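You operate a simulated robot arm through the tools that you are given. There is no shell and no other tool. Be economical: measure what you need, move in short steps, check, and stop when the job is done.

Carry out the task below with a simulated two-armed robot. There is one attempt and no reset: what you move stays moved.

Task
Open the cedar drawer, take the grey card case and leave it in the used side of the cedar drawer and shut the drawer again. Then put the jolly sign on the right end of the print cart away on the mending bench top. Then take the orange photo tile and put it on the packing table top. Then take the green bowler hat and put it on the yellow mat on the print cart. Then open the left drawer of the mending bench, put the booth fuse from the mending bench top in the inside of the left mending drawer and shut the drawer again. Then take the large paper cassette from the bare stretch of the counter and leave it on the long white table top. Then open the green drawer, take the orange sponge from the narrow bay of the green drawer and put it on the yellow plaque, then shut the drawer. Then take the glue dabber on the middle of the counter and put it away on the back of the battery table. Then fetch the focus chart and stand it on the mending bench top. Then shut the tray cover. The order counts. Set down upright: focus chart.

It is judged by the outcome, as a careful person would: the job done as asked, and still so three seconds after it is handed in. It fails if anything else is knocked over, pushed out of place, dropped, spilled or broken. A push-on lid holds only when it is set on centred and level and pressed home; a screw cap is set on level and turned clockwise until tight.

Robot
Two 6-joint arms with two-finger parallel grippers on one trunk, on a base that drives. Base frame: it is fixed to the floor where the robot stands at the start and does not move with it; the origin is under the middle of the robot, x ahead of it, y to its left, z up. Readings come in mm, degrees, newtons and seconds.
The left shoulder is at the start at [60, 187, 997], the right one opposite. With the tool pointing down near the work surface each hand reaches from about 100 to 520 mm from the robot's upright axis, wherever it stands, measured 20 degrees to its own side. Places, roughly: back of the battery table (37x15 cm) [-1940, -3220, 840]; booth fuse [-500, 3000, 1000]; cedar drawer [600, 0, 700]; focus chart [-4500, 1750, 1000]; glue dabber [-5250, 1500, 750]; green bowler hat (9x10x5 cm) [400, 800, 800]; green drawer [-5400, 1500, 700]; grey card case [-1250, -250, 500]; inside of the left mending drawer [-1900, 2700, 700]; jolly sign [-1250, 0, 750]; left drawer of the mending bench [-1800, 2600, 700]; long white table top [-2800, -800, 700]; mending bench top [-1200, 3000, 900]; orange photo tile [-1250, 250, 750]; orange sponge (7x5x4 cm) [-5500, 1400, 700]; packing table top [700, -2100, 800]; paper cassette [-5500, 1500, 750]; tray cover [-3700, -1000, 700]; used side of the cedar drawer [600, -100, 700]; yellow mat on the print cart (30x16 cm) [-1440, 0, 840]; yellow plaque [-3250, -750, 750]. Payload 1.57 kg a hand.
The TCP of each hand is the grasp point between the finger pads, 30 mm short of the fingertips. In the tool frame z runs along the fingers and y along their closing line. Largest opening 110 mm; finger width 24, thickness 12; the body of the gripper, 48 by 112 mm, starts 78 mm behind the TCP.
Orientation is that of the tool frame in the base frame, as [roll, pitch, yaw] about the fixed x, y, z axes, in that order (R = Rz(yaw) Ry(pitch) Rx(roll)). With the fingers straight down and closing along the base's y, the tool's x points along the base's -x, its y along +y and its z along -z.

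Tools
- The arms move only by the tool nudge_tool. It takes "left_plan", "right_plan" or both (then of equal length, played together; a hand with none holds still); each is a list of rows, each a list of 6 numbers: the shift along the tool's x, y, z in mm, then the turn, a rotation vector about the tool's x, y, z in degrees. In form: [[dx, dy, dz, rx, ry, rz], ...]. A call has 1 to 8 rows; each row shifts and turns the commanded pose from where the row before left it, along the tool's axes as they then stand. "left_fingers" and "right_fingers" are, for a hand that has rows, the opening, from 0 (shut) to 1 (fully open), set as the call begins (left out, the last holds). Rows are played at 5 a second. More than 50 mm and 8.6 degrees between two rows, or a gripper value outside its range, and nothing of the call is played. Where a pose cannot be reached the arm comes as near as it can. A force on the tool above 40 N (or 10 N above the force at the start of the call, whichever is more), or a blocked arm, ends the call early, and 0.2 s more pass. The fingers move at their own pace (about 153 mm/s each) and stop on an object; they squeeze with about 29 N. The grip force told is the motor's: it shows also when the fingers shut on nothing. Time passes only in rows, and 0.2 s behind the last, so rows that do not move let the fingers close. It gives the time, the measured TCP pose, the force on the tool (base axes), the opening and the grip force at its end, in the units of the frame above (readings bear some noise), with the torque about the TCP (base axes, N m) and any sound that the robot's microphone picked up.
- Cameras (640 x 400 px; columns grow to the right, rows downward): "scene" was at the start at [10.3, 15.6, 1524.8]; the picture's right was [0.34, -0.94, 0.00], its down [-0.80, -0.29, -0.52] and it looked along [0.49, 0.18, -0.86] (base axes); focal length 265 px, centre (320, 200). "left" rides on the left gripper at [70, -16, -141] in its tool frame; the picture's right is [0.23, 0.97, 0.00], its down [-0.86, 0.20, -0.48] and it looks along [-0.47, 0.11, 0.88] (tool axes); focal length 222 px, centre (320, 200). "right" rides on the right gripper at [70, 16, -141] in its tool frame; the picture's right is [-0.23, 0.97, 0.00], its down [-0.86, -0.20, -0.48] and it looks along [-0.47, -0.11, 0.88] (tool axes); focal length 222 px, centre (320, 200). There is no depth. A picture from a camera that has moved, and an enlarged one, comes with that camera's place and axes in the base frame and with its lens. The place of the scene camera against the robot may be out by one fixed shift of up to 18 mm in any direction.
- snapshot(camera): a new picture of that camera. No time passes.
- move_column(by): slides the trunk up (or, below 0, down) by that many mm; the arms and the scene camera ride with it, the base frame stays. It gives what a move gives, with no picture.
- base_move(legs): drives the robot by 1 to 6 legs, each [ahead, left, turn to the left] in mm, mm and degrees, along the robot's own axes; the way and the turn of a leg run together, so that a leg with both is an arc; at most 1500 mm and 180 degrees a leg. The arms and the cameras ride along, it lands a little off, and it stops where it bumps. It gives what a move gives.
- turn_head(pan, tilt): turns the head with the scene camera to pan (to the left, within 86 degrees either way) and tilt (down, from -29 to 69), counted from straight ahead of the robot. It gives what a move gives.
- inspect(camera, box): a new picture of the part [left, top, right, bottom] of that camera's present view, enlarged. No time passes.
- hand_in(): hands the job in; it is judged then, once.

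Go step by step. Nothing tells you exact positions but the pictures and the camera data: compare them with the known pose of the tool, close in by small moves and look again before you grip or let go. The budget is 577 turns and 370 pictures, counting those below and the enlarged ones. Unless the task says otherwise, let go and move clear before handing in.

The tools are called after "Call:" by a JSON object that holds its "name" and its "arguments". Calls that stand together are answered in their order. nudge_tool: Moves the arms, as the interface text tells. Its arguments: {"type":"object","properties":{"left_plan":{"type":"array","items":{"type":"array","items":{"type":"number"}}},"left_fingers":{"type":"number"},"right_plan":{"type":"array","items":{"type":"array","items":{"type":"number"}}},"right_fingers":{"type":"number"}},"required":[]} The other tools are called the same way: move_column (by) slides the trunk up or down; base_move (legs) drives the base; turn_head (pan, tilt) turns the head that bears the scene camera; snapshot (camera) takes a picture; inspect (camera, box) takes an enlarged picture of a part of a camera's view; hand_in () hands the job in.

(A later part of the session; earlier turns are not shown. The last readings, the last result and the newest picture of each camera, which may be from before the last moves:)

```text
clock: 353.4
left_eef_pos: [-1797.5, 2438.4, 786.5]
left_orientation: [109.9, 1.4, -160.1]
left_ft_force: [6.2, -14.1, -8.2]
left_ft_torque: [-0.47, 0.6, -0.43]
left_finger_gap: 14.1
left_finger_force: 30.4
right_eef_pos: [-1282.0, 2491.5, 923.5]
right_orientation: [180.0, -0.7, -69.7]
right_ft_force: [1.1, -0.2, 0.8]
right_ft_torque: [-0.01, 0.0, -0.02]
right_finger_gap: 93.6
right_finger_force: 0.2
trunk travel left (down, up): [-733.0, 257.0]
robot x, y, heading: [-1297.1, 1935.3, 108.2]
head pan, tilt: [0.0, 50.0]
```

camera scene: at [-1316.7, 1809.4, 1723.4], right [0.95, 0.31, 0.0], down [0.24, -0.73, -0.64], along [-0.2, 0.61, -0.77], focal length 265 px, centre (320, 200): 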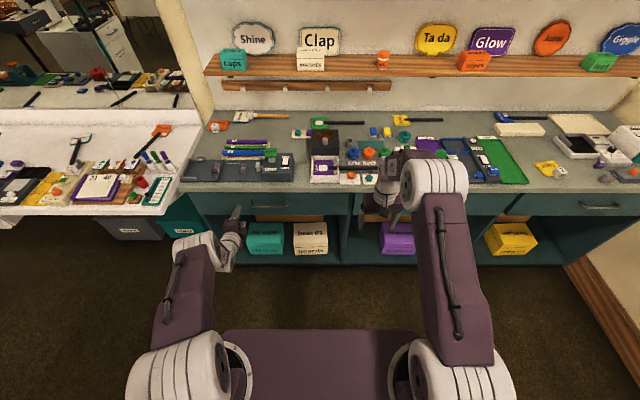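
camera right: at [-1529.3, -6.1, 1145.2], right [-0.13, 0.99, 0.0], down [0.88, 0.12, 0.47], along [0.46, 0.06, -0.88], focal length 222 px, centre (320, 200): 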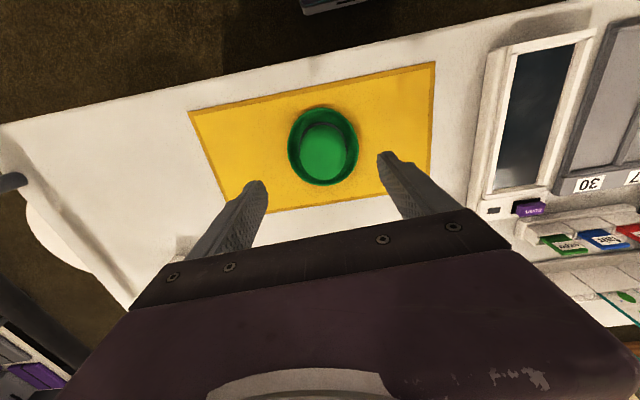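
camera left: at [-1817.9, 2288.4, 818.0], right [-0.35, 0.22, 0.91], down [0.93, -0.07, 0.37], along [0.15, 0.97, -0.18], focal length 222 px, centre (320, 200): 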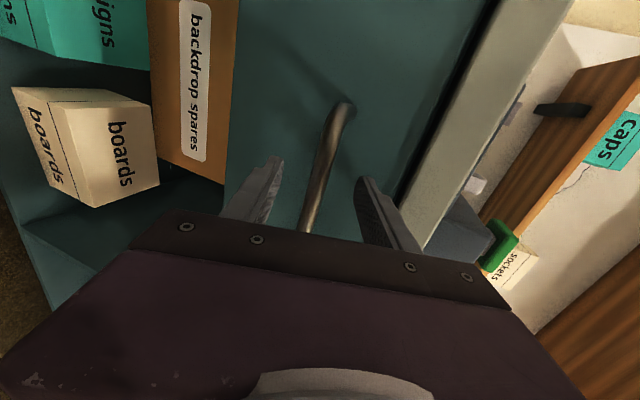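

Gripped (14 mm). I pull back with the base in steps.

Call:
{"name": "base_move", "arguments": {"legs": [[-70, 0, 0]]}}

Call:
{"name": "base_move", "arguments": {"legs": [[-70, 0, 0]]}}

Call:
{"name": "base_move", "arguments": {"legs": [[-60, 0, 0]]}}

Call:
{"name": "snapshot", "arguments": {"camera": "scene"}}

```text
clock: 354.4
left_eef_pos: [-1776.3, 2375.4, 786.5]
left_orientation: [109.7, 1.4, -160.1]
left_ft_force: [1.8, 1.8, -15.9]
left_ft_torque: [-0.44, 0.91, 0.28]
left_finger_gap: 14.1
left_finger_force: 30.3
right_eef_pos: [-1260.6, 2426.8, 922.7]
right_orientation: [-180.0, -0.9, -69.7]
right_ft_force: [0.6, 0.0, -0.4]
right_ft_torque: [-0.01, -0.01, -0.03]
right_finger_gap: 93.5
right_finger_force: 0.0
trunk travel left (down, up): [-733.0, 257.0]
robot x, y, heading: [-1280.0, 1868.1, 108.1]
head pan, tilt: [0.0, 50.0]
```

```text
clock: 355.4
left_eef_pos: [-1755.2, 2307.7, 785.5]
left_orientation: [109.8, 1.4, -160.1]
left_ft_force: [-2.8, -0.4, -9.7]
left_ft_torque: [-0.35, 0.97, 0.23]
left_finger_gap: 14.2
left_finger_force: 31.0
right_eef_pos: [-1238.3, 2360.9, 922.2]
right_orientation: [179.9, -0.8, -69.6]
right_ft_force: [-0.5, 0.6, -0.1]
right_ft_torque: [0.03, 0.01, 0.0]
right_finger_gap: 93.3
right_finger_force: 0.0
trunk travel left (down, up): [-733.0, 257.0]
robot x, y, heading: [-1253.4, 1802.9, 108.2]
head pan, tilt: [0.0, 50.0]
```

```text
clock: 356.4
left_eef_pos: [-1736.9, 2252.4, 786.3]
left_orientation: [109.8, 1.3, -160.1]
left_ft_force: [-1.6, 0.3, -6.9]
left_ft_torque: [-0.28, 0.99, 0.21]
left_finger_gap: 14.5
left_finger_force: 30.9
right_eef_pos: [-1218.4, 2304.8, 923.4]
right_orientation: [-179.9, -0.7, -69.6]
right_ft_force: [0.4, 1.1, 0.3]
right_ft_torque: [0.01, -0.02, 0.01]
right_finger_gap: 93.4
right_finger_force: 0.2
trunk travel left (down, up): [-733.0, 257.0]
robot x, y, heading: [-1233.6, 1743.6, 108.2]
head pan, tilt: [0.0, 50.0]
```

```text
245 pictures are left
camera scene: at [-1235.6, 1756.1, 1644.5], right [0.95, 0.31, 0.0], down [0.24, -0.73, -0.64], along [-0.2, 0.61, -0.77], focal length 265 px, centre (320, 200)
```

scene: 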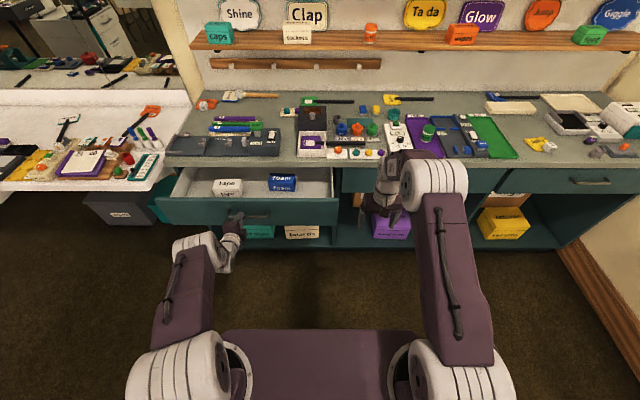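

The drawer is open with tape and foam boxes inside. I release the handle and back away, then go for the fuse with the right hand.

Call:
{"name": "nudge_tool", "arguments": {"left_plan": [[0, 0, 0, 0, 0, 0], [0, 0, 0, 0, 0, 0]], "left_fingers": 0.55}}

Call:
{"name": "base_move", "arguments": {"legs": [[-80, 0, 0]]}}

Call:
{"name": "move_column", "arguments": {"by": 130}}

Call:
{"name": "base_move", "arguments": {"legs": [[0, -1050, 0]]}}

Call:
{"name": "snapshot", "arguments": {"camera": "scene"}}

```text
clock: 356.9
left_eef_pos: [-1735.5, 2251.2, 787.3]
left_orientation: [109.8, 1.2, -160.1]
left_ft_force: [0.1, 0.4, 0.1]
left_ft_torque: [0.0, 0.03, 0.0]
left_finger_gap: 60.7
left_finger_force: 0.0
right_eef_pos: [-1219.1, 2303.6, 923.8]
right_orientation: [180.0, -0.6, -69.6]
right_ft_force: [-0.6, 0.6, 0.3]
right_ft_torque: [-0.02, -0.02, -0.02]
right_finger_gap: 93.4
right_finger_force: 0.0
trunk travel left (down, up): [-733.0, 257.0]
robot x, y, heading: [-1236.9, 1748.3, 108.2]
head pan, tilt: [0.0, 50.0]
```

```text
clock: 358.0
left_eef_pos: [-1710.2, 2175.5, 787.3]
left_orientation: [109.7, 1.3, -160.1]
left_ft_force: [0.1, -0.2, 0.1]
left_ft_torque: [0.03, 0.02, 0.0]
left_finger_gap: 60.5
left_finger_force: 0.0
right_eef_pos: [-1194.1, 2227.9, 923.9]
right_orientation: [180.0, -0.7, -69.7]
right_ft_force: [-0.1, -0.1, 0.4]
right_ft_torque: [0.02, 0.01, -0.01]
right_finger_gap: 93.6
right_finger_force: 0.1
trunk travel left (down, up): [-733.0, 257.0]
robot x, y, heading: [-1210.6, 1669.8, 108.0]
head pan, tilt: [0.0, 50.0]
```

```text
clock: 359.6
left_eef_pos: [-1711.3, 2177.4, 916.6]
left_orientation: [109.8, 1.3, -160.2]
left_ft_force: [-0.8, 0.0, -0.1]
left_ft_torque: [-0.01, 0.0, 0.0]
left_finger_gap: 60.5
left_finger_force: 0.1
right_eef_pos: [-1193.9, 2228.7, 1052.6]
right_orientation: [-179.9, -0.6, -69.7]
right_ft_force: [0.7, -0.2, 0.4]
right_ft_torque: [-0.03, -0.04, -0.03]
right_finger_gap: 93.8
right_finger_force: 0.0
trunk travel left (down, up): [-863.0, 127.0]
robot x, y, heading: [-1212.2, 1668.7, 108.0]
head pan, tilt: [0.0, 50.0]
```

```text
clock: 364.5
left_eef_pos: [-748.8, 2545.8, 915.4]
left_orientation: [109.8, 1.4, -169.9]
left_ft_force: [-0.3, 0.6, -0.3]
left_ft_torque: [0.0, 0.0, -0.01]
left_finger_gap: 60.7
left_finger_force: 0.0
right_eef_pos: [-231.0, 2512.0, 1053.1]
right_orientation: [-179.8, -0.6, -79.2]
right_ft_force: [-0.1, -0.1, 0.3]
right_ft_torque: [-0.05, -0.05, 0.0]
right_finger_gap: 93.4
right_finger_force: 0.1
trunk travel left (down, up): [-863.0, 127.0]
robot x, y, heading: [-336.9, 1963.0, 98.6]
head pan, tilt: [0.0, 50.0]
stopped in leg 1: the robot was blocked; the commanded pose is now the measured one
```

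```text
244 pictures are left
camera scene: at [-337.9, 1974.9, 1774.4], right [0.99, 0.15, 0.0], down [0.12, -0.76, -0.64], along [-0.09, 0.63, -0.77], focal length 265 px, centre (320, 200)
```

scene: 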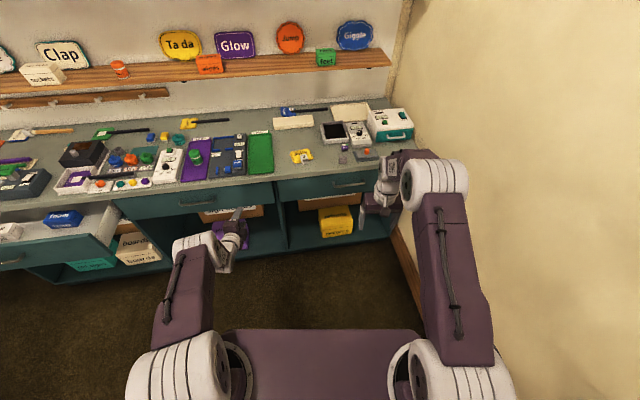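

I bumped, probably into the end of the hat counter on my right. I move left, straighten, go ahead first and then right.

Call:
{"name": "base_move", "arguments": {"legs": [[40, 70, 0], [0, 0, 9.5], [330, 0, 0]]}}

Call:
{"name": "turn_head", "arguments": {"pan": -80, "tilt": 50}}

Call:
{"name": "snapshot", "arguments": {"camera": "scene"}}

```text
clock: 367.6
left_eef_pos: [-987.8, 2723.6, 909.1]
left_orientation: [110.9, 1.4, -160.1]
left_ft_force: [-0.3, 0.1, -1.1]
left_ft_torque: [-0.02, 0.0, -0.01]
left_finger_gap: 60.7
left_finger_force: 0.1
right_eef_pos: [-474.6, 2783.5, 1053.8]
right_orientation: [-180.0, -0.8, -69.4]
right_ft_force: [0.8, -0.7, -0.6]
right_ft_torque: [-0.03, -0.01, -0.01]
right_finger_gap: 93.4
right_finger_force: 0.0
trunk travel left (down, up): [-863.0, 127.0]
robot x, y, heading: [-489.8, 2225.7, 108.3]
head pan, tilt: [0.0, 50.0]
stopped in leg 3: the force on the tool passed its limit at 206 N (the readings are from after the stop); the commanded pose is now the measured one
```

```text
clock: 369.1
left_eef_pos: [-986.9, 2724.4, 908.9]
left_orientation: [110.9, 1.4, -160.2]
left_ft_force: [-0.4, 0.3, -0.4]
left_ft_torque: [0.02, 0.0, 0.02]
left_finger_gap: 60.6
left_finger_force: 0.2
right_eef_pos: [-473.3, 2783.4, 1053.4]
right_orientation: [180.0, -0.7, -69.5]
right_ft_force: [0.0, -0.1, 0.7]
right_ft_torque: [0.01, -0.01, 0.02]
right_finger_gap: 93.5
right_finger_force: 0.1
trunk travel left (down, up): [-863.0, 127.0]
robot x, y, heading: [-486.0, 2226.3, 108.1]
head pan, tilt: [-80.0, 50.0]
```

```text
243 pictures are left
camera scene: at [-396.7, 2197.3, 1774.4], right [0.47, -0.88, 0.0], down [-0.67, -0.36, -0.64], along [0.57, 0.3, -0.77], focal length 265 px, centre (320, 200)
```

scene: 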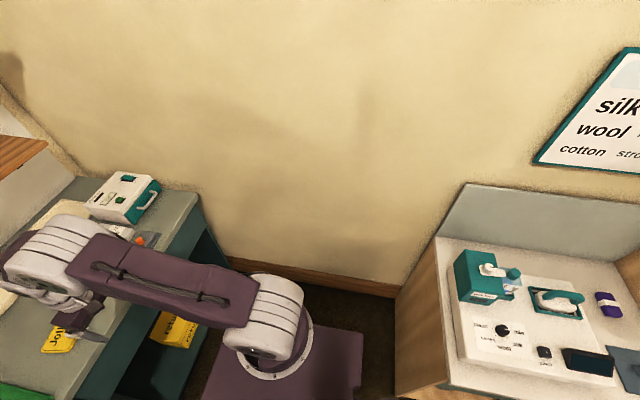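

The left fingertips hit something at the bench front. I look at once.

Call:
{"name": "snapshot", "arguments": {"camera": "left"}}

Call:
{"name": "turn_head", "arguments": {"pan": 0, "tilt": 50}}

Call:
{"name": "snapshot", "arguments": {"camera": "scene"}}

```text
242 pictures are left
camera left: at [-1007.3, 2570.5, 943.4], right [-0.35, 0.24, 0.9], down [0.92, -0.07, 0.38], along [0.15, 0.97, -0.2], focal length 222 px, centre (320, 200)
```

left: 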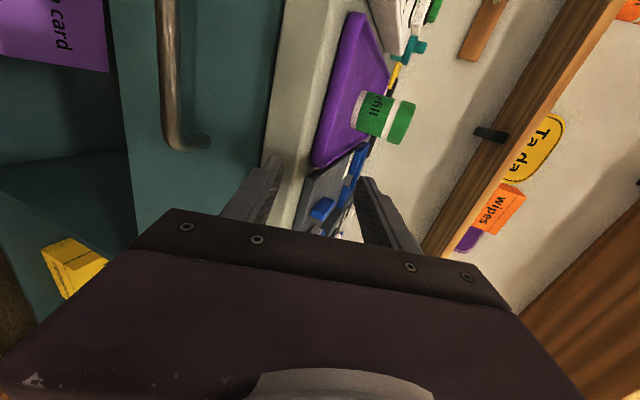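

```text
clock: 370.6
left_eef_pos: [-986.8, 2724.0, 909.9]
left_orientation: [110.8, 1.4, -160.2]
left_ft_force: [0.0, 0.6, -0.3]
left_ft_torque: [-0.01, 0.01, 0.0]
left_finger_gap: 60.8
left_finger_force: 0.1
right_eef_pos: [-473.4, 2783.3, 1053.2]
right_orientation: [180.0, -0.6, -69.5]
right_ft_force: [0.1, -0.4, 0.4]
right_ft_torque: [-0.01, -0.01, -0.01]
right_finger_gap: 93.7
right_finger_force: 0.1
trunk travel left (down, up): [-863.0, 127.0]
robot x, y, heading: [-489.5, 2223.8, 108.3]
head pan, tilt: [0.0, 50.0]
```

```text
241 pictures are left
camera scene: at [-488.4, 2233.9, 1774.4], right [0.95, 0.31, 0.0], down [0.24, -0.73, -0.64], along [-0.2, 0.61, -0.77], focal length 265 px, centre (320, 200)
```

scene: 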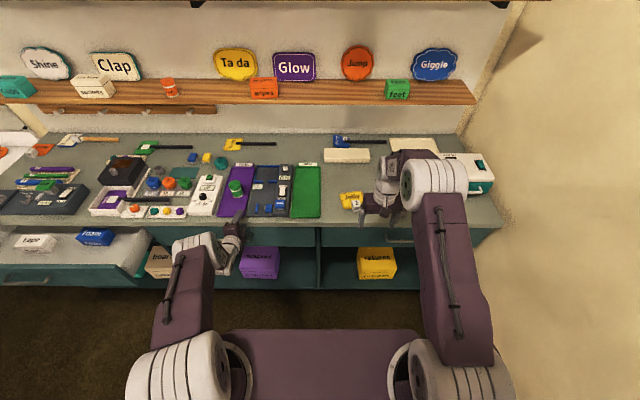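

Only the bench edge was touched. I back slightly, lift the left hand by arm, then continue.

Call:
{"name": "base_move", "arguments": {"legs": [[-40, 0, 0]]}}

Call:
{"name": "nudge_tool", "arguments": {"left_plan": [[0, 38, -14, 0, 0, 0], [0, 38, -14, 0, 0, 0], [0, 38, -14, 0, 0, 0], [0, 38, -14, 0, 0, 0]]}}

Call:
{"name": "snapshot", "arguments": {"camera": "right"}}

```text
clock: 371.5
left_eef_pos: [-975.0, 2690.9, 905.0]
left_orientation: [111.2, 1.3, -160.1]
left_ft_force: [-1.1, -0.5, -0.1]
left_ft_torque: [-0.02, 0.01, -0.02]
left_finger_gap: 60.2
left_finger_force: 0.0
right_eef_pos: [-462.5, 2751.9, 1049.0]
right_orientation: [180.0, -1.0, -69.5]
right_ft_force: [-0.5, 0.1, 0.2]
right_ft_torque: [-0.07, -0.03, 0.02]
right_finger_gap: 93.8
right_finger_force: 0.1
trunk travel left (down, up): [-863.0, 127.0]
robot x, y, heading: [-479.2, 2187.9, 108.3]
head pan, tilt: [0.0, 50.0]
```

```text
clock: 372.5
left_eef_pos: [-986.9, 2698.6, 1070.1]
left_orientation: [110.7, 1.4, -160.2]
left_ft_force: [0.3, 0.6, -0.7]
left_ft_torque: [-0.03, 0.01, 0.0]
left_finger_gap: 60.4
left_finger_force: 0.0
left hand out of reach, approached as far as the arm can: row 1, 2
right_eef_pos: [-460.3, 2744.7, 1053.9]
right_orientation: [-180.0, -0.6, -69.5]
right_ft_force: [0.2, -0.2, 0.4]
right_ft_torque: [0.02, -0.01, 0.03]
right_finger_gap: 93.5
right_finger_force: 0.1
trunk travel left (down, up): [-863.0, 127.0]
robot x, y, heading: [-480.5, 2190.2, 108.3]
head pan, tilt: [0.0, 50.0]
```

```text
240 pictures are left
camera right: at [-452.7, 2675.1, 1195.7], right [-0.99, -0.13, 0.0], down [-0.11, 0.88, 0.47], along [-0.06, 0.47, -0.88], focal length 222 px, centre (320, 200)
```

right: 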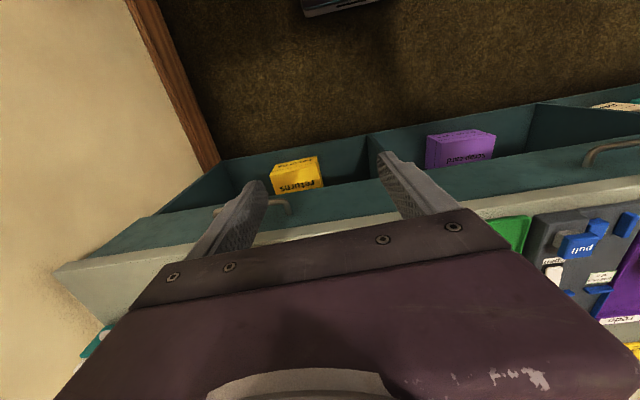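

Call:
{"name": "base_move", "arguments": {"legs": [[240, -180, 0]]}}

Call:
{"name": "snapshot", "arguments": {"camera": "right"}}

```text
clock: 374.5
left_eef_pos: [-896.6, 2977.4, 1069.3]
left_orientation: [110.6, 1.5, -159.9]
left_ft_force: [0.2, 0.3, 0.0]
left_ft_torque: [0.0, -0.05, -0.02]
left_finger_gap: 60.5
left_finger_force: 0.1
right_eef_pos: [-369.7, 3025.0, 1053.8]
right_orientation: [-179.9, -0.6, -69.2]
right_ft_force: [-0.3, -0.3, -0.1]
right_ft_torque: [0.0, 0.01, 0.01]
right_finger_gap: 93.5
right_finger_force: 0.1
trunk travel left (down, up): [-863.0, 127.0]
robot x, y, heading: [-385.6, 2469.9, 108.6]
head pan, tilt: [0.0, 50.0]
```

```text
239 pictures are left
camera right: at [-362.0, 2956.3, 1196.1], right [-0.99, -0.13, 0.0], down [-0.12, 0.87, 0.47], along [-0.06, 0.47, -0.88], focal length 222 px, centre (320, 200)
```

right: 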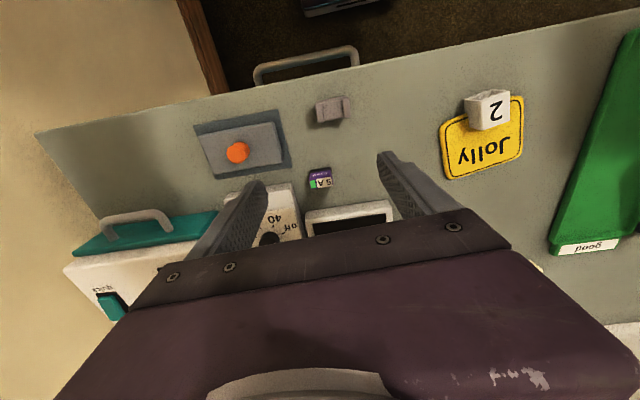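

The fuse is at about [-378, 3084]. I move above it with a narrower opening and descend partway.

Call:
{"name": "nudge_tool", "arguments": {"right_plan": [[-29, -7, 25, 0, 0, 0], [-29, -7, 25, 0, 0, 0], [0, 0, 35, 0, 0, 0]], "right_fingers": 0.52}}

Call:
{"name": "snapshot", "arguments": {"camera": "right"}}

```text
clock: 375.3
left_eef_pos: [-895.8, 2980.1, 1068.4]
left_orientation: [110.8, 1.5, -160.0]
left_ft_force: [0.8, -1.0, -0.5]
left_ft_torque: [0.01, 0.03, 0.02]
left_finger_gap: 60.5
left_finger_force: 0.0
right_eef_pos: [-374.5, 3085.4, 968.9]
right_orientation: [180.0, -0.8, -69.2]
right_ft_force: [-0.2, 0.5, -0.3]
right_ft_torque: [0.0, 0.03, 0.02]
right_finger_gap: 57.2
right_finger_force: 0.1
trunk travel left (down, up): [-863.0, 127.0]
robot x, y, heading: [-378.4, 2472.0, 108.8]
head pan, tilt: [0.0, 50.0]
```

```text
238 pictures are left
camera right: at [-366.7, 3016.0, 1110.4], right [-0.99, -0.13, 0.0], down [-0.12, 0.88, 0.47], along [-0.06, 0.46, -0.88], focal length 222 px, centre (320, 200)
```

right: 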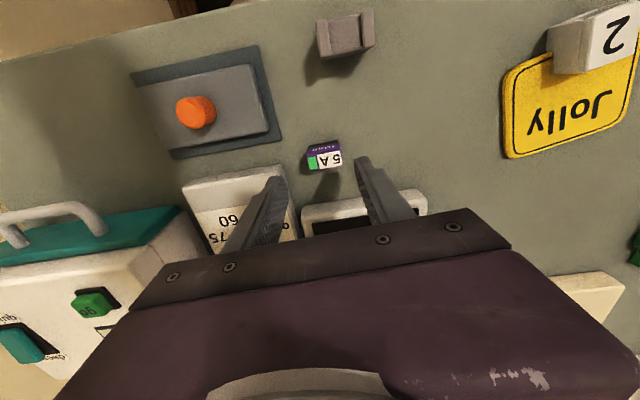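

The neighboring dial box is close, so I narrow the opening, shift slightly to the front, and descend.

Call:
{"name": "nudge_tool", "arguments": {"right_plan": [[7, 6, 0, 0, 0, 0], [0, 0, 20, 0, 0, 0], [0, 0, 15, 0, 0, 0]], "right_fingers": 0.43}}

Call:
{"name": "snapshot", "arguments": {"camera": "right"}}

```text
clock: 376.1
left_eef_pos: [-896.0, 2980.2, 1069.5]
left_orientation: [110.8, 1.4, -159.9]
left_ft_force: [-0.5, -0.1, -0.6]
left_ft_torque: [0.0, -0.01, 0.0]
left_finger_gap: 60.6
left_finger_force: 0.1
right_eef_pos: [-378.4, 3075.2, 934.4]
right_orientation: [180.0, -0.7, -69.2]
right_ft_force: [0.2, 0.2, 0.2]
right_ft_torque: [-0.01, 0.01, 0.03]
right_finger_gap: 47.2
right_finger_force: 0.1
trunk travel left (down, up): [-863.0, 127.0]
robot x, y, heading: [-384.1, 2468.9, 108.5]
head pan, tilt: [0.0, 50.0]
```

```text
237 pictures are left
camera right: at [-370.7, 3007.1, 1075.3], right [-0.99, -0.13, 0.0], down [-0.12, 0.88, 0.47], along [-0.06, 0.46, -0.88], focal length 222 px, centre (320, 200)
```

right: 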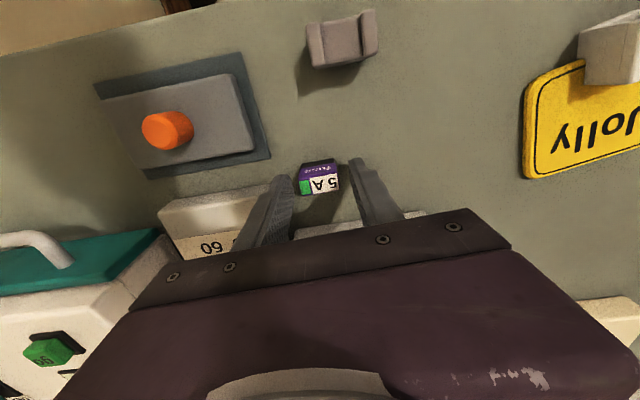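

Call:
{"name": "nudge_tool", "arguments": {"right_plan": [[0, 0, 9, 0, 0, 0], [0, 0, 8, 0, 0, 0], [0, 0, 5, 0, 0, 0]]}}

Call:
{"name": "snapshot", "arguments": {"camera": "right"}}

```text
clock: 376.9
left_eef_pos: [-895.5, 2979.7, 1069.0]
left_orientation: [110.8, 1.4, -159.9]
left_ft_force: [0.1, 0.0, 0.2]
left_ft_torque: [-0.02, 0.02, -0.01]
left_finger_gap: 60.1
left_finger_force: 0.1
right_eef_pos: [-377.0, 3070.4, 913.3]
right_orientation: [-180.0, -0.7, -69.2]
right_ft_force: [-0.7, -0.1, 0.6]
right_ft_torque: [0.0, -0.01, 0.0]
right_finger_gap: 47.0
right_finger_force: 0.0
right hand out of reach, approached as far as the arm can: row 2
trunk travel left (down, up): [-863.0, 127.0]
robot x, y, heading: [-383.8, 2470.5, 108.5]
head pan, tilt: [0.0, 50.0]
```

```text
236 pictures are left
camera right: at [-369.3, 3000.7, 1055.2], right [-0.99, -0.13, 0.0], down [-0.12, 0.88, 0.47], along [-0.06, 0.46, -0.88], focal length 222 px, centre (320, 200)
```

right: 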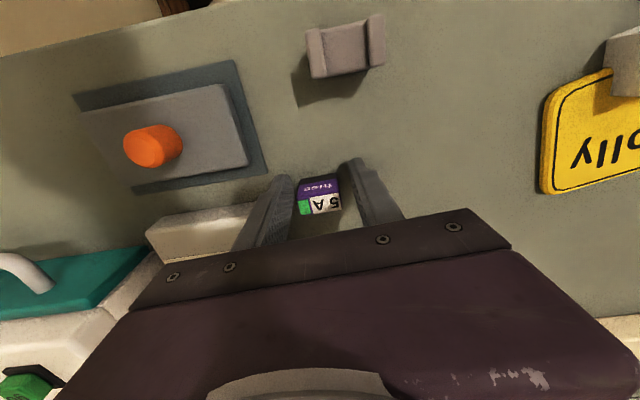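

The arm drifted 12 mm back at its limit; I move the base 12 mm ahead and close.

Call:
{"name": "base_move", "arguments": {"legs": [[12, 0, 0]]}}

Call:
{"name": "nudge_tool", "arguments": {"right_plan": [[0, 0, 0, 0, 0, 0], [0, 0, 0, 0, 0, 0], [0, 0, 0, 0, 0, 0]], "right_fingers": 0}}

Call:
{"name": "snapshot", "arguments": {"camera": "right"}}

```text
clock: 377.7
left_eef_pos: [-898.4, 2989.2, 1071.2]
left_orientation: [110.6, 1.4, -159.9]
left_ft_force: [0.1, -0.6, -0.2]
left_ft_torque: [0.0, 0.0, 0.0]
left_finger_gap: 60.5
left_finger_force: 0.0
right_eef_pos: [-380.8, 3078.3, 915.0]
right_orientation: [180.0, -0.5, -69.3]
right_ft_force: [-0.1, -0.8, 0.0]
right_ft_torque: [0.04, 0.01, 0.02]
right_finger_gap: 47.3
right_finger_force: 0.0
trunk travel left (down, up): [-863.0, 127.0]
robot x, y, heading: [-384.8, 2482.5, 108.5]
head pan, tilt: [0.0, 50.0]
```

```text
clock: 378.5
left_eef_pos: [-900.9, 2989.9, 1070.4]
left_orientation: [110.7, 1.4, -159.9]
left_ft_force: [0.0, -0.1, -0.3]
left_ft_torque: [-0.01, -0.01, 0.02]
left_finger_gap: 60.7
left_finger_force: 0.0
right_eef_pos: [-382.3, 3082.4, 914.9]
right_orientation: [180.0, -0.5, -69.2]
right_ft_force: [0.2, 1.7, 9.2]
right_ft_torque: [0.06, 0.0, 0.01]
right_finger_gap: 30.6
right_finger_force: 28.8
trunk travel left (down, up): [-863.0, 127.0]
robot x, y, heading: [-387.0, 2479.2, 108.8]
head pan, tilt: [0.0, 50.0]
```

```text
235 pictures are left
camera right: at [-373.2, 3011.7, 1056.1], right [-0.99, -0.13, 0.0], down [-0.12, 0.87, 0.47], along [-0.06, 0.47, -0.88], focal length 222 px, centre (320, 200)
```

right: 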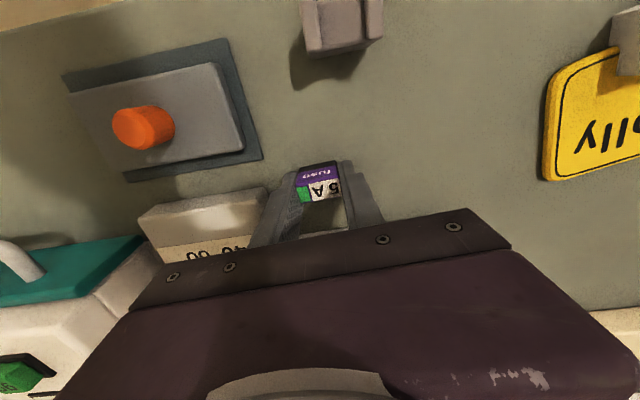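

The fuse is gripped. I lift it by arm, back away and go to the open left drawer.

Call:
{"name": "nudge_tool", "arguments": {"right_plan": [[0, 0, -20, 0, 0, 0], [0, 0, -40, 0, 0, 0], [0, 0, -45, 0, 0, 0]]}}

Call:
{"name": "base_move", "arguments": {"legs": [[-420, 60, -0.5], [0, 1000, 0], [0, 270, 0]]}}

Call:
{"name": "snapshot", "arguments": {"camera": "scene"}}

```text
clock: 379.3
left_eef_pos: [-901.0, 2988.6, 1069.6]
left_orientation: [110.7, 1.4, -159.9]
left_ft_force: [0.3, -0.9, 0.5]
left_ft_torque: [0.02, -0.04, 0.0]
left_finger_gap: 60.4
left_finger_force: 0.0
right_eef_pos: [-382.0, 3080.3, 1019.6]
right_orientation: [179.9, -0.8, -69.2]
right_ft_force: [-0.4, -0.9, -0.5]
right_ft_torque: [0.0, -0.02, 0.0]
right_finger_gap: 30.8
right_finger_force: 28.9
trunk travel left (down, up): [-863.0, 127.0]
robot x, y, heading: [-384.6, 2480.8, 108.5]
head pan, tilt: [0.0, 50.0]
```

```text
clock: 381.9
left_eef_pos: [-824.6, 2578.0, 1070.6]
left_orientation: [110.7, 1.4, -160.0]
left_ft_force: [-0.9, -0.3, 0.6]
left_ft_torque: [0.0, -0.03, -0.01]
left_finger_gap: 60.6
left_finger_force: 0.1
right_eef_pos: [-305.8, 2667.6, 1020.0]
right_orientation: [180.0, -0.6, -69.4]
right_ft_force: [-0.2, -0.3, -0.3]
right_ft_torque: [0.04, 0.01, 0.0]
right_finger_gap: 30.7
right_finger_force: 29.1
trunk travel left (down, up): [-863.0, 127.0]
robot x, y, heading: [-312.7, 2067.6, 108.2]
head pan, tilt: [0.0, 50.0]
stopped in leg 1: the robot was blocked; the commanded pose is now the measured one
```

```text
234 pictures are left
camera scene: at [-310.7, 2072.5, 1774.5], right [0.95, 0.32, 0.0], down [0.24, -0.73, -0.64], along [-0.2, 0.61, -0.76], focal length 265 px, centre (320, 200)
```

scene: 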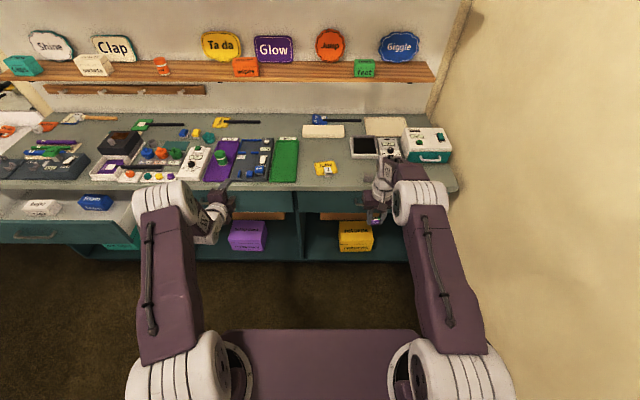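

The rear touched the counter end; I strafe left from here.

Call:
{"name": "base_move", "arguments": {"legs": [[15, 700, 0], [0, 560, 0]]}}

Call:
{"name": "snapshot", "arguments": {"camera": "scene"}}

Call:
{"name": "snapshot", "arguments": {"camera": "right"}}

```text
clock: 388.6
left_eef_pos: [-2021.8, 2202.4, 1068.6]
left_orientation: [110.8, 1.4, -160.4]
left_ft_force: [0.5, -0.3, 0.1]
left_ft_torque: [0.0, 0.02, 0.01]
left_finger_gap: 60.3
left_finger_force: 0.1
right_eef_pos: [-1502.5, 2289.4, 1017.7]
right_orientation: [-180.0, -0.8, -69.9]
right_ft_force: [0.0, 0.3, -0.7]
right_ft_torque: [-0.02, 0.01, 0.02]
right_finger_gap: 30.6
right_finger_force: 29.1
trunk travel left (down, up): [-863.0, 127.0]
robot x, y, heading: [-1516.7, 1685.8, 108.0]
head pan, tilt: [0.0, 50.0]
```

```text
233 pictures are left
camera scene: at [-1511.4, 1697.2, 1774.4], right [0.95, 0.31, 0.0], down [0.24, -0.73, -0.64], along [-0.2, 0.61, -0.77], focal length 265 px, centre (320, 200)
```

scene: 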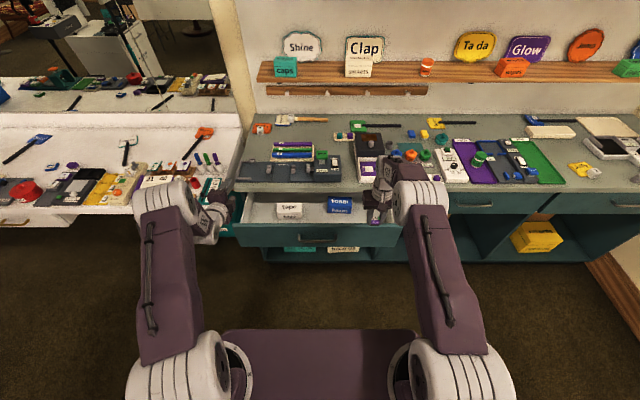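

```text
232 pictures are left
camera right: at [-1495.1, 2220.4, 1160.6], right [-0.99, -0.12, 0.0], down [-0.11, 0.88, 0.47], along [-0.06, 0.46, -0.88], focal length 222 px, centre (320, 200)
```

right: 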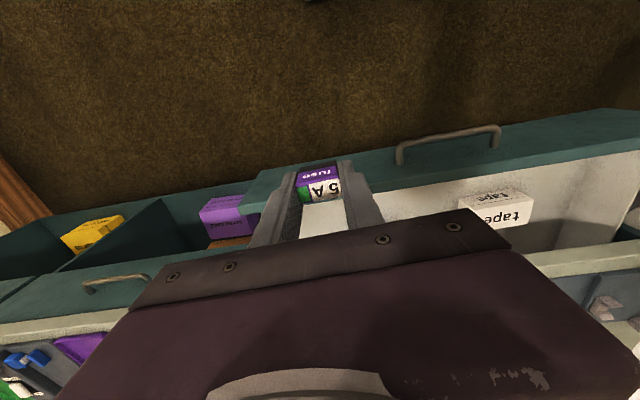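

The drawer interior right of the foam box is free. I move ahead over it.

Call:
{"name": "base_move", "arguments": {"legs": [[170, -36, 0]]}}

Call:
{"name": "snapshot", "arguments": {"camera": "right"}}

```text
clock: 390.1
left_eef_pos: [-2040.8, 2372.7, 1070.4]
left_orientation: [110.5, 1.4, -160.5]
left_ft_force: [-0.1, -0.2, -0.1]
left_ft_torque: [0.01, 0.0, -0.04]
left_finger_gap: 60.3
left_finger_force: 0.1
right_eef_pos: [-1520.8, 2459.8, 1020.1]
right_orientation: [-179.9, -0.5, -69.8]
right_ft_force: [-0.4, -0.8, 0.1]
right_ft_torque: [0.02, -0.02, 0.0]
right_finger_gap: 30.3
right_finger_force: 28.8
trunk travel left (down, up): [-863.0, 127.0]
robot x, y, heading: [-1531.5, 1864.1, 107.9]
head pan, tilt: [0.0, 50.0]
```

```text
231 pictures are left
camera right: at [-1513.3, 2389.4, 1162.3], right [-0.99, -0.12, 0.0], down [-0.11, 0.88, 0.47], along [-0.05, 0.47, -0.88], focal length 222 px, centre (320, 200)
```

right: 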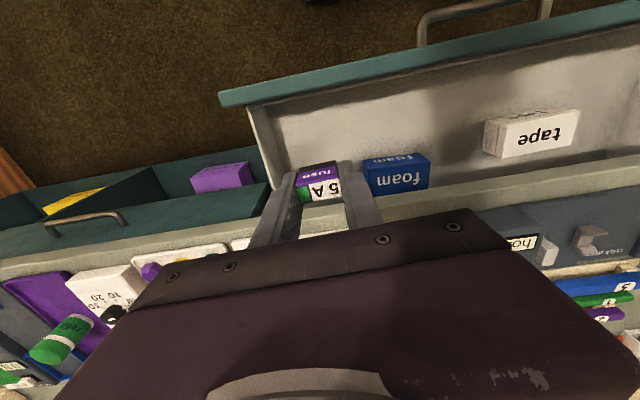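

The spot below is free floor of the drawer. I lower by arm.

Call:
{"name": "nudge_tool", "arguments": {"right_plan": [[0, 0, 40, 0, 0, 0], [0, 0, 40, 0, 0, 0], [0, 0, 40, 0, 0, 0], [0, 0, 35, 0, 0, 0]]}}

Call:
{"name": "snapshot", "arguments": {"camera": "right"}}

```text
clock: 391.1
left_eef_pos: [-2040.2, 2375.5, 1068.4]
left_orientation: [110.8, 1.4, -160.5]
left_ft_force: [0.4, 0.1, 0.2]
left_ft_torque: [-0.02, -0.05, 0.02]
left_finger_gap: 61.0
left_finger_force: 0.1
right_eef_pos: [-1515.1, 2442.5, 871.2]
right_orientation: [-180.0, -0.7, -69.8]
right_ft_force: [-0.5, 0.5, -0.9]
right_ft_torque: [-0.05, 0.02, 0.03]
right_finger_gap: 30.8
right_finger_force: 29.4
right hand out of reach, approached as far as the arm can: row 3, 4
trunk travel left (down, up): [-863.0, 127.0]
robot x, y, heading: [-1530.5, 1862.6, 107.8]
head pan, tilt: [0.0, 50.0]
```

```text
230 pictures are left
camera right: at [-1507.3, 2372.7, 1013.2], right [-0.99, -0.12, 0.0], down [-0.11, 0.88, 0.47], along [-0.05, 0.46, -0.88], focal length 222 px, centre (320, 200)
```

right: 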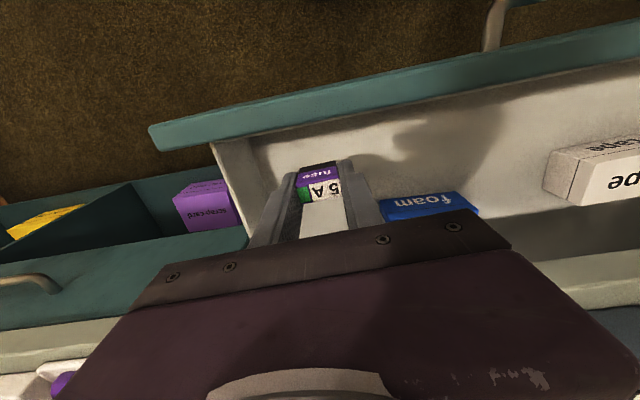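

The arm is at its limit; I use the column for the rest.

Call:
{"name": "move_column", "arguments": {"by": -45}}

Call:
{"name": "snapshot", "arguments": {"camera": "right"}}

```text
clock: 392.0
left_eef_pos: [-2040.7, 2376.6, 1025.1]
left_orientation: [110.8, 1.4, -160.5]
left_ft_force: [0.4, 0.2, 0.8]
left_ft_torque: [0.0, 0.0, 0.0]
left_finger_gap: 60.6
left_finger_force: 0.0
right_eef_pos: [-1515.2, 2444.2, 826.9]
right_orientation: [-180.0, -0.7, -69.9]
right_ft_force: [-0.8, -0.2, 0.6]
right_ft_torque: [0.04, 0.0, -0.01]
right_finger_gap: 30.5
right_finger_force: 29.0
trunk travel left (down, up): [-818.0, 172.0]
robot x, y, heading: [-1530.2, 1858.8, 108.0]
head pan, tilt: [0.0, 50.0]
```

```text
229 pictures are left
camera right: at [-1507.3, 2373.1, 968.6], right [-0.99, -0.12, 0.0], down [-0.11, 0.88, 0.47], along [-0.05, 0.47, -0.88], focal length 222 px, centre (320, 200)
```

right: 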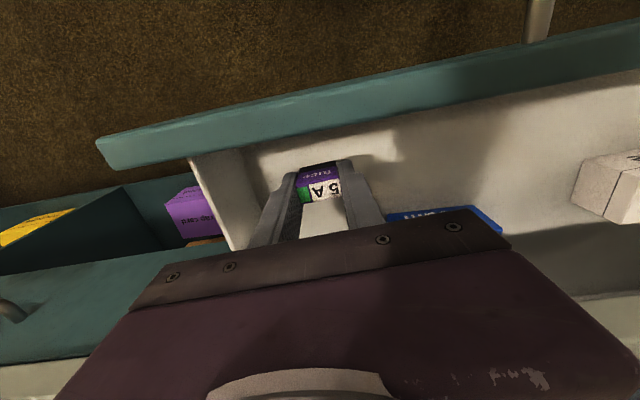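

Call:
{"name": "move_column", "arguments": {"by": -15}}

Call:
{"name": "move_column", "arguments": {"by": -8}}

```text
clock: 392.6
left_eef_pos: [-2040.5, 2376.1, 1008.6]
left_orientation: [110.8, 1.4, -160.4]
left_ft_force: [-0.2, -0.3, 0.2]
left_ft_torque: [-0.03, 0.0, 0.01]
left_finger_gap: 60.5
left_finger_force: 0.0
right_eef_pos: [-1514.7, 2443.3, 811.5]
right_orientation: [-179.9, -0.8, -69.8]
right_ft_force: [0.4, 0.3, 0.0]
right_ft_torque: [0.02, -0.02, 0.02]
right_finger_gap: 30.3
right_finger_force: 29.6
trunk travel left (down, up): [-803.0, 187.0]
robot x, y, heading: [-1528.8, 1858.6, 108.0]
head pan, tilt: [0.0, 50.0]
```

```text
clock: 393.2
left_eef_pos: [-2039.9, 2376.0, 1001.3]
left_orientation: [110.7, 1.4, -160.5]
left_ft_force: [0.4, -0.3, -0.3]
left_ft_torque: [0.0, -0.02, -0.03]
left_finger_gap: 60.5
left_finger_force: 0.0
right_eef_pos: [-1514.4, 2442.4, 802.0]
right_orientation: [-179.9, -0.7, -69.7]
right_ft_force: [1.0, 0.2, 0.2]
right_ft_torque: [0.02, -0.04, -0.04]
right_finger_gap: 30.9
right_finger_force: 28.6
trunk travel left (down, up): [-795.0, 195.0]
robot x, y, heading: [-1533.9, 1858.2, 107.9]
head pan, tilt: [0.0, 50.0]
```

Call:
{"name": "move_column", "arguments": {"by": -12}}

Call:
{"name": "move_column", "arguments": {"by": -8}}

Call:
{"name": "snapshot", "arguments": {"camera": "right"}}

```text
clock: 393.8
left_eef_pos: [-2040.4, 2374.9, 989.7]
left_orientation: [110.8, 1.4, -160.5]
left_ft_force: [-0.2, 0.3, 0.5]
left_ft_torque: [-0.01, 0.02, -0.02]
left_finger_gap: 60.5
left_finger_force: 0.0
right_eef_pos: [-1514.3, 2443.1, 792.0]
right_orientation: [180.0, -0.7, -69.8]
right_ft_force: [0.6, -0.3, -0.5]
right_ft_torque: [-0.01, 0.01, 0.01]
right_finger_gap: 30.7
right_finger_force: 28.7
trunk travel left (down, up): [-783.0, 207.0]
robot x, y, heading: [-1530.8, 1858.2, 107.9]
head pan, tilt: [0.0, 50.0]
```

```text
clock: 394.3
left_eef_pos: [-2041.7, 2375.6, 980.8]
left_orientation: [110.8, 1.3, -160.6]
left_ft_force: [0.0, -0.8, -0.5]
left_ft_torque: [-0.03, -0.04, 0.0]
left_finger_gap: 60.5
left_finger_force: 0.0
right_eef_pos: [-1515.1, 2442.9, 782.7]
right_orientation: [180.0, -0.7, -69.8]
right_ft_force: [-0.5, 1.0, -0.2]
right_ft_torque: [0.0, -0.02, 0.0]
right_finger_gap: 30.2
right_finger_force: 28.3
trunk travel left (down, up): [-775.0, 215.0]
robot x, y, heading: [-1532.2, 1861.2, 107.9]
head pan, tilt: [0.0, 50.0]
```

```text
228 pictures are left
camera right: at [-1507.4, 2373.3, 925.5], right [-0.99, -0.12, 0.0], down [-0.11, 0.88, 0.47], along [-0.05, 0.46, -0.88], focal length 222 px, centre (320, 200)
```

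right: 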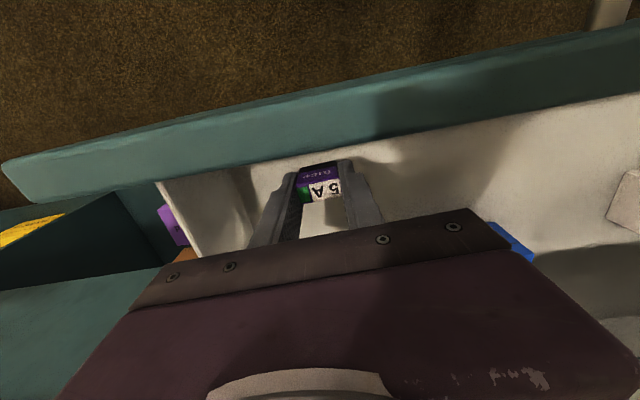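

Call:
{"name": "move_column", "arguments": {"by": -12}}

Call:
{"name": "move_column", "arguments": {"by": -8}}

Call:
{"name": "snapshot", "arguments": {"camera": "right"}}

```text
clock: 394.9
left_eef_pos: [-2040.8, 2376.6, 968.7]
left_orientation: [110.9, 1.4, -160.5]
left_ft_force: [0.6, 0.2, 0.0]
left_ft_torque: [0.0, -0.02, 0.0]
left_finger_gap: 60.4
left_finger_force: 0.0
right_eef_pos: [-1515.1, 2442.8, 771.5]
right_orientation: [179.9, -0.6, -69.8]
right_ft_force: [-0.3, 0.1, -0.2]
right_ft_torque: [-0.01, -0.03, 0.02]
right_finger_gap: 30.6
right_finger_force: 28.9
trunk travel left (down, up): [-763.0, 227.0]
robot x, y, heading: [-1529.1, 1859.8, 107.8]
head pan, tilt: [0.0, 50.0]
```

```text
clock: 395.5
left_eef_pos: [-2039.8, 2376.0, 959.7]
left_orientation: [110.8, 1.4, -160.5]
left_ft_force: [-0.4, 0.5, -0.7]
left_ft_torque: [-0.02, -0.01, 0.04]
left_finger_gap: 60.5
left_finger_force: 0.0
right_eef_pos: [-1515.4, 2442.5, 763.3]
right_orientation: [-180.0, -0.7, -69.8]
right_ft_force: [0.3, -0.5, -0.1]
right_ft_torque: [0.0, -0.03, -0.01]
right_finger_gap: 30.8
right_finger_force: 28.9
trunk travel left (down, up): [-755.0, 235.0]
robot x, y, heading: [-1533.7, 1859.0, 108.1]
head pan, tilt: [0.0, 50.0]
```

```text
227 pictures are left
camera right: at [-1507.4, 2373.2, 905.5], right [-0.99, -0.12, 0.0], down [-0.11, 0.88, 0.47], along [-0.05, 0.46, -0.88], focal length 222 px, centre (320, 200)
```

right: 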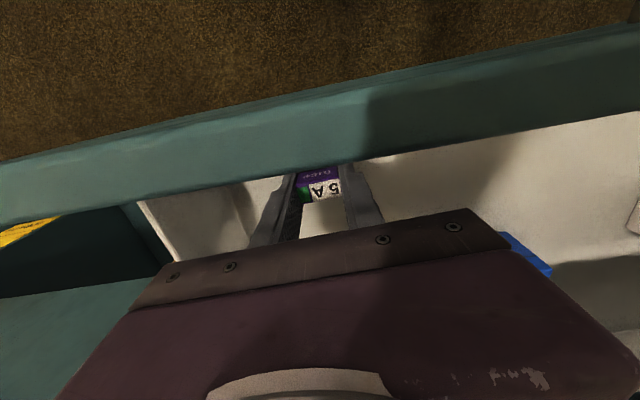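

Call:
{"name": "move_column", "arguments": {"by": -10}}

Call:
{"name": "move_column", "arguments": {"by": -8}}

```text
clock: 396.1
left_eef_pos: [-2040.1, 2375.7, 950.8]
left_orientation: [110.8, 1.3, -160.6]
left_ft_force: [-0.5, 0.2, -0.2]
left_ft_torque: [0.0, 0.01, 0.04]
left_finger_gap: 60.5
left_finger_force: 0.0
right_eef_pos: [-1514.8, 2443.1, 754.1]
right_orientation: [180.0, -0.7, -69.8]
right_ft_force: [-0.5, -0.4, -0.8]
right_ft_torque: [0.0, 0.0, 0.0]
right_finger_gap: 30.7
right_finger_force: 29.2
trunk travel left (down, up): [-745.0, 245.0]
robot x, y, heading: [-1532.3, 1858.9, 107.7]
head pan, tilt: [0.0, 50.0]
```

```text
clock: 396.6
left_eef_pos: [-2040.4, 2375.6, 943.4]
left_orientation: [110.8, 1.5, -160.4]
left_ft_force: [-0.4, -0.6, -0.1]
left_ft_torque: [0.01, -0.04, 0.0]
left_finger_gap: 60.6
left_finger_force: 0.1
right_eef_pos: [-1515.1, 2442.8, 745.7]
right_orientation: [180.0, -0.7, -69.9]
right_ft_force: [-0.1, 0.5, -0.2]
right_ft_torque: [-0.03, 0.04, -0.01]
right_finger_gap: 30.5
right_finger_force: 29.0
trunk travel left (down, up): [-737.0, 253.0]
robot x, y, heading: [-1533.5, 1861.8, 108.0]
head pan, tilt: [0.0, 50.0]
```

The gripper body nears the drawer's right wall; I shift 12 mm left and continue down.

Call:
{"name": "nudge_tool", "arguments": {"right_plan": [[0, 12, 0, 0, 0, 0]]}}

Call:
{"name": "move_column", "arguments": {"by": -8}}

Call:
{"name": "snapshot", "arguments": {"camera": "right"}}

```text
clock: 397.1
left_eef_pos: [-2041.5, 2376.1, 942.7]
left_orientation: [110.9, 1.6, -160.5]
left_ft_force: [-0.7, 0.8, 0.0]
left_ft_torque: [0.01, -0.03, -0.04]
left_finger_gap: 60.4
left_finger_force: 0.0
right_eef_pos: [-1527.7, 2438.5, 745.4]
right_orientation: [179.9, -0.7, -69.9]
right_ft_force: [0.2, 0.3, 0.3]
right_ft_torque: [-0.01, -0.01, 0.01]
right_finger_gap: 30.9
right_finger_force: 28.8
trunk travel left (down, up): [-737.0, 253.0]
robot x, y, heading: [-1534.0, 1860.0, 108.2]
head pan, tilt: [0.0, 50.0]
```

```text
clock: 397.6
left_eef_pos: [-2040.9, 2376.5, 934.2]
left_orientation: [110.8, 1.5, -160.5]
left_ft_force: [-0.7, -0.9, 0.0]
left_ft_torque: [-0.05, 0.01, 0.0]
left_finger_gap: 60.3
left_finger_force: 0.0
right_eef_pos: [-1526.8, 2438.4, 737.6]
right_orientation: [-180.0, -0.6, -69.8]
right_ft_force: [-0.4, -0.5, 0.3]
right_ft_torque: [0.03, 0.02, 0.01]
right_finger_gap: 30.9
right_finger_force: 28.4
trunk travel left (down, up): [-729.0, 261.0]
robot x, y, heading: [-1530.7, 1861.5, 107.9]
head pan, tilt: [0.0, 50.0]
```

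```text
226 pictures are left
camera right: at [-1518.8, 2369.4, 879.5], right [-0.99, -0.12, 0.0], down [-0.11, 0.88, 0.47], along [-0.05, 0.46, -0.88], focal length 222 px, centre (320, 200)
```

right: 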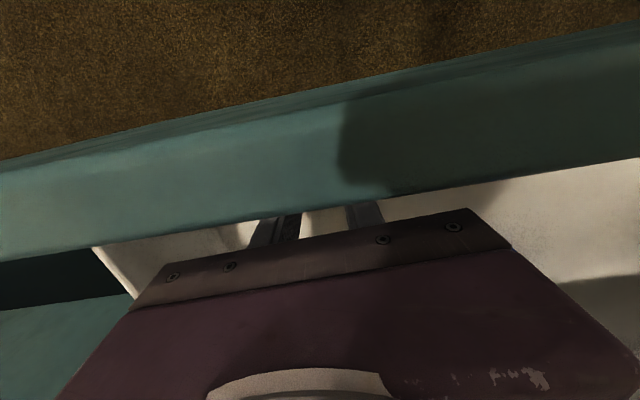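

Call:
{"name": "move_column", "arguments": {"by": -6}}

Call:
{"name": "move_column", "arguments": {"by": -5}}

```text
clock: 398.2
left_eef_pos: [-2040.6, 2376.4, 929.3]
left_orientation: [110.7, 1.4, -160.5]
left_ft_force: [0.1, 0.4, -0.3]
left_ft_torque: [-0.03, 0.0, 0.02]
left_finger_gap: 60.5
left_finger_force: 0.0
right_eef_pos: [-1525.5, 2438.9, 731.7]
right_orientation: [180.0, -0.7, -69.8]
right_ft_force: [0.2, -0.6, 0.8]
right_ft_torque: [0.03, -0.01, 0.0]
right_finger_gap: 30.6
right_finger_force: 29.4
trunk travel left (down, up): [-723.0, 267.0]
robot x, y, heading: [-1533.8, 1858.9, 108.1]
head pan, tilt: [0.0, 50.0]
```

```text
clock: 398.7
left_eef_pos: [-2041.2, 2373.5, 926.4]
left_orientation: [110.6, 1.6, -160.5]
left_ft_force: [-0.6, 0.0, 0.0]
left_ft_torque: [0.02, 0.0, 0.02]
left_finger_gap: 60.4
left_finger_force: 0.1
right_eef_pos: [-1525.5, 2440.1, 730.9]
right_orientation: [-179.9, -0.3, -69.9]
right_ft_force: [2.3, 1.5, 25.5]
right_ft_torque: [-0.02, -0.07, -0.02]
right_finger_gap: 30.5
right_finger_force: 28.5
trunk travel left (down, up): [-718.0, 272.0]
robot x, y, heading: [-1531.9, 1861.3, 107.8]
head pan, tilt: [0.0, 50.0]
```

Contact with the drawer floor. I open a little and raise with the column.

Call:
{"name": "nudge_tool", "arguments": {"right_plan": [[0, 0, 0, 0, 0, 0], [0, 0, 0, 0, 0, 0]], "right_fingers": 0.42}}

Call:
{"name": "move_column", "arguments": {"by": 150}}

Call:
{"name": "snapshot", "arguments": {"camera": "right"}}

```text
clock: 399.3
left_eef_pos: [-2040.1, 2375.4, 923.6]
left_orientation: [110.8, 1.4, -160.4]
left_ft_force: [-0.6, -0.1, 0.0]
left_ft_torque: [0.0, 0.02, 0.0]
left_finger_gap: 60.4
left_finger_force: 0.0
right_eef_pos: [-1525.1, 2438.8, 725.6]
right_orientation: [179.9, -0.7, -69.7]
right_ft_force: [0.8, 0.4, 3.7]
right_ft_torque: [0.02, 0.06, 0.01]
right_finger_gap: 45.8
right_finger_force: 0.0
trunk travel left (down, up): [-718.0, 272.0]
robot x, y, heading: [-1532.4, 1863.0, 108.0]
head pan, tilt: [0.0, 50.0]
```

```text
clock: 401.1
left_eef_pos: [-2040.2, 2376.2, 1072.6]
left_orientation: [110.7, 1.5, -160.5]
left_ft_force: [-0.1, 0.3, 0.7]
left_ft_torque: [0.02, 0.01, -0.02]
left_finger_gap: 60.6
left_finger_force: 0.0
right_eef_pos: [-1525.8, 2438.6, 876.0]
right_orientation: [-179.9, -0.7, -69.8]
right_ft_force: [-0.2, 0.2, -0.6]
right_ft_torque: [-0.02, 0.01, -0.01]
right_finger_gap: 46.3
right_finger_force: 0.1
trunk travel left (down, up): [-868.0, 122.0]
robot x, y, heading: [-1532.1, 1861.4, 108.0]
head pan, tilt: [0.0, 50.0]
```

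```text
225 pictures are left
camera right: at [-1518.7, 2369.4, 1018.5], right [-0.99, -0.12, 0.0], down [-0.11, 0.88, 0.47], along [-0.05, 0.46, -0.88], focal length 222 px, centre (320, 200)
```

right: 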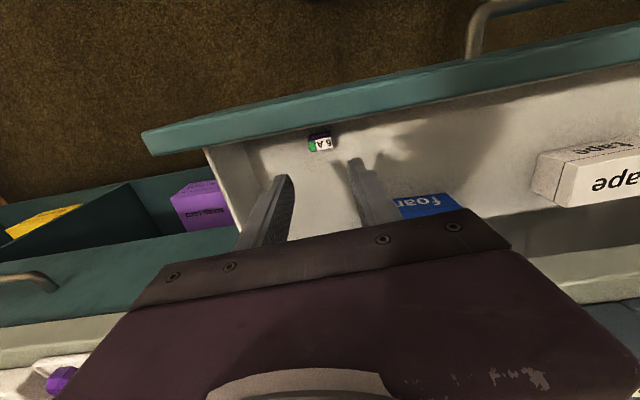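

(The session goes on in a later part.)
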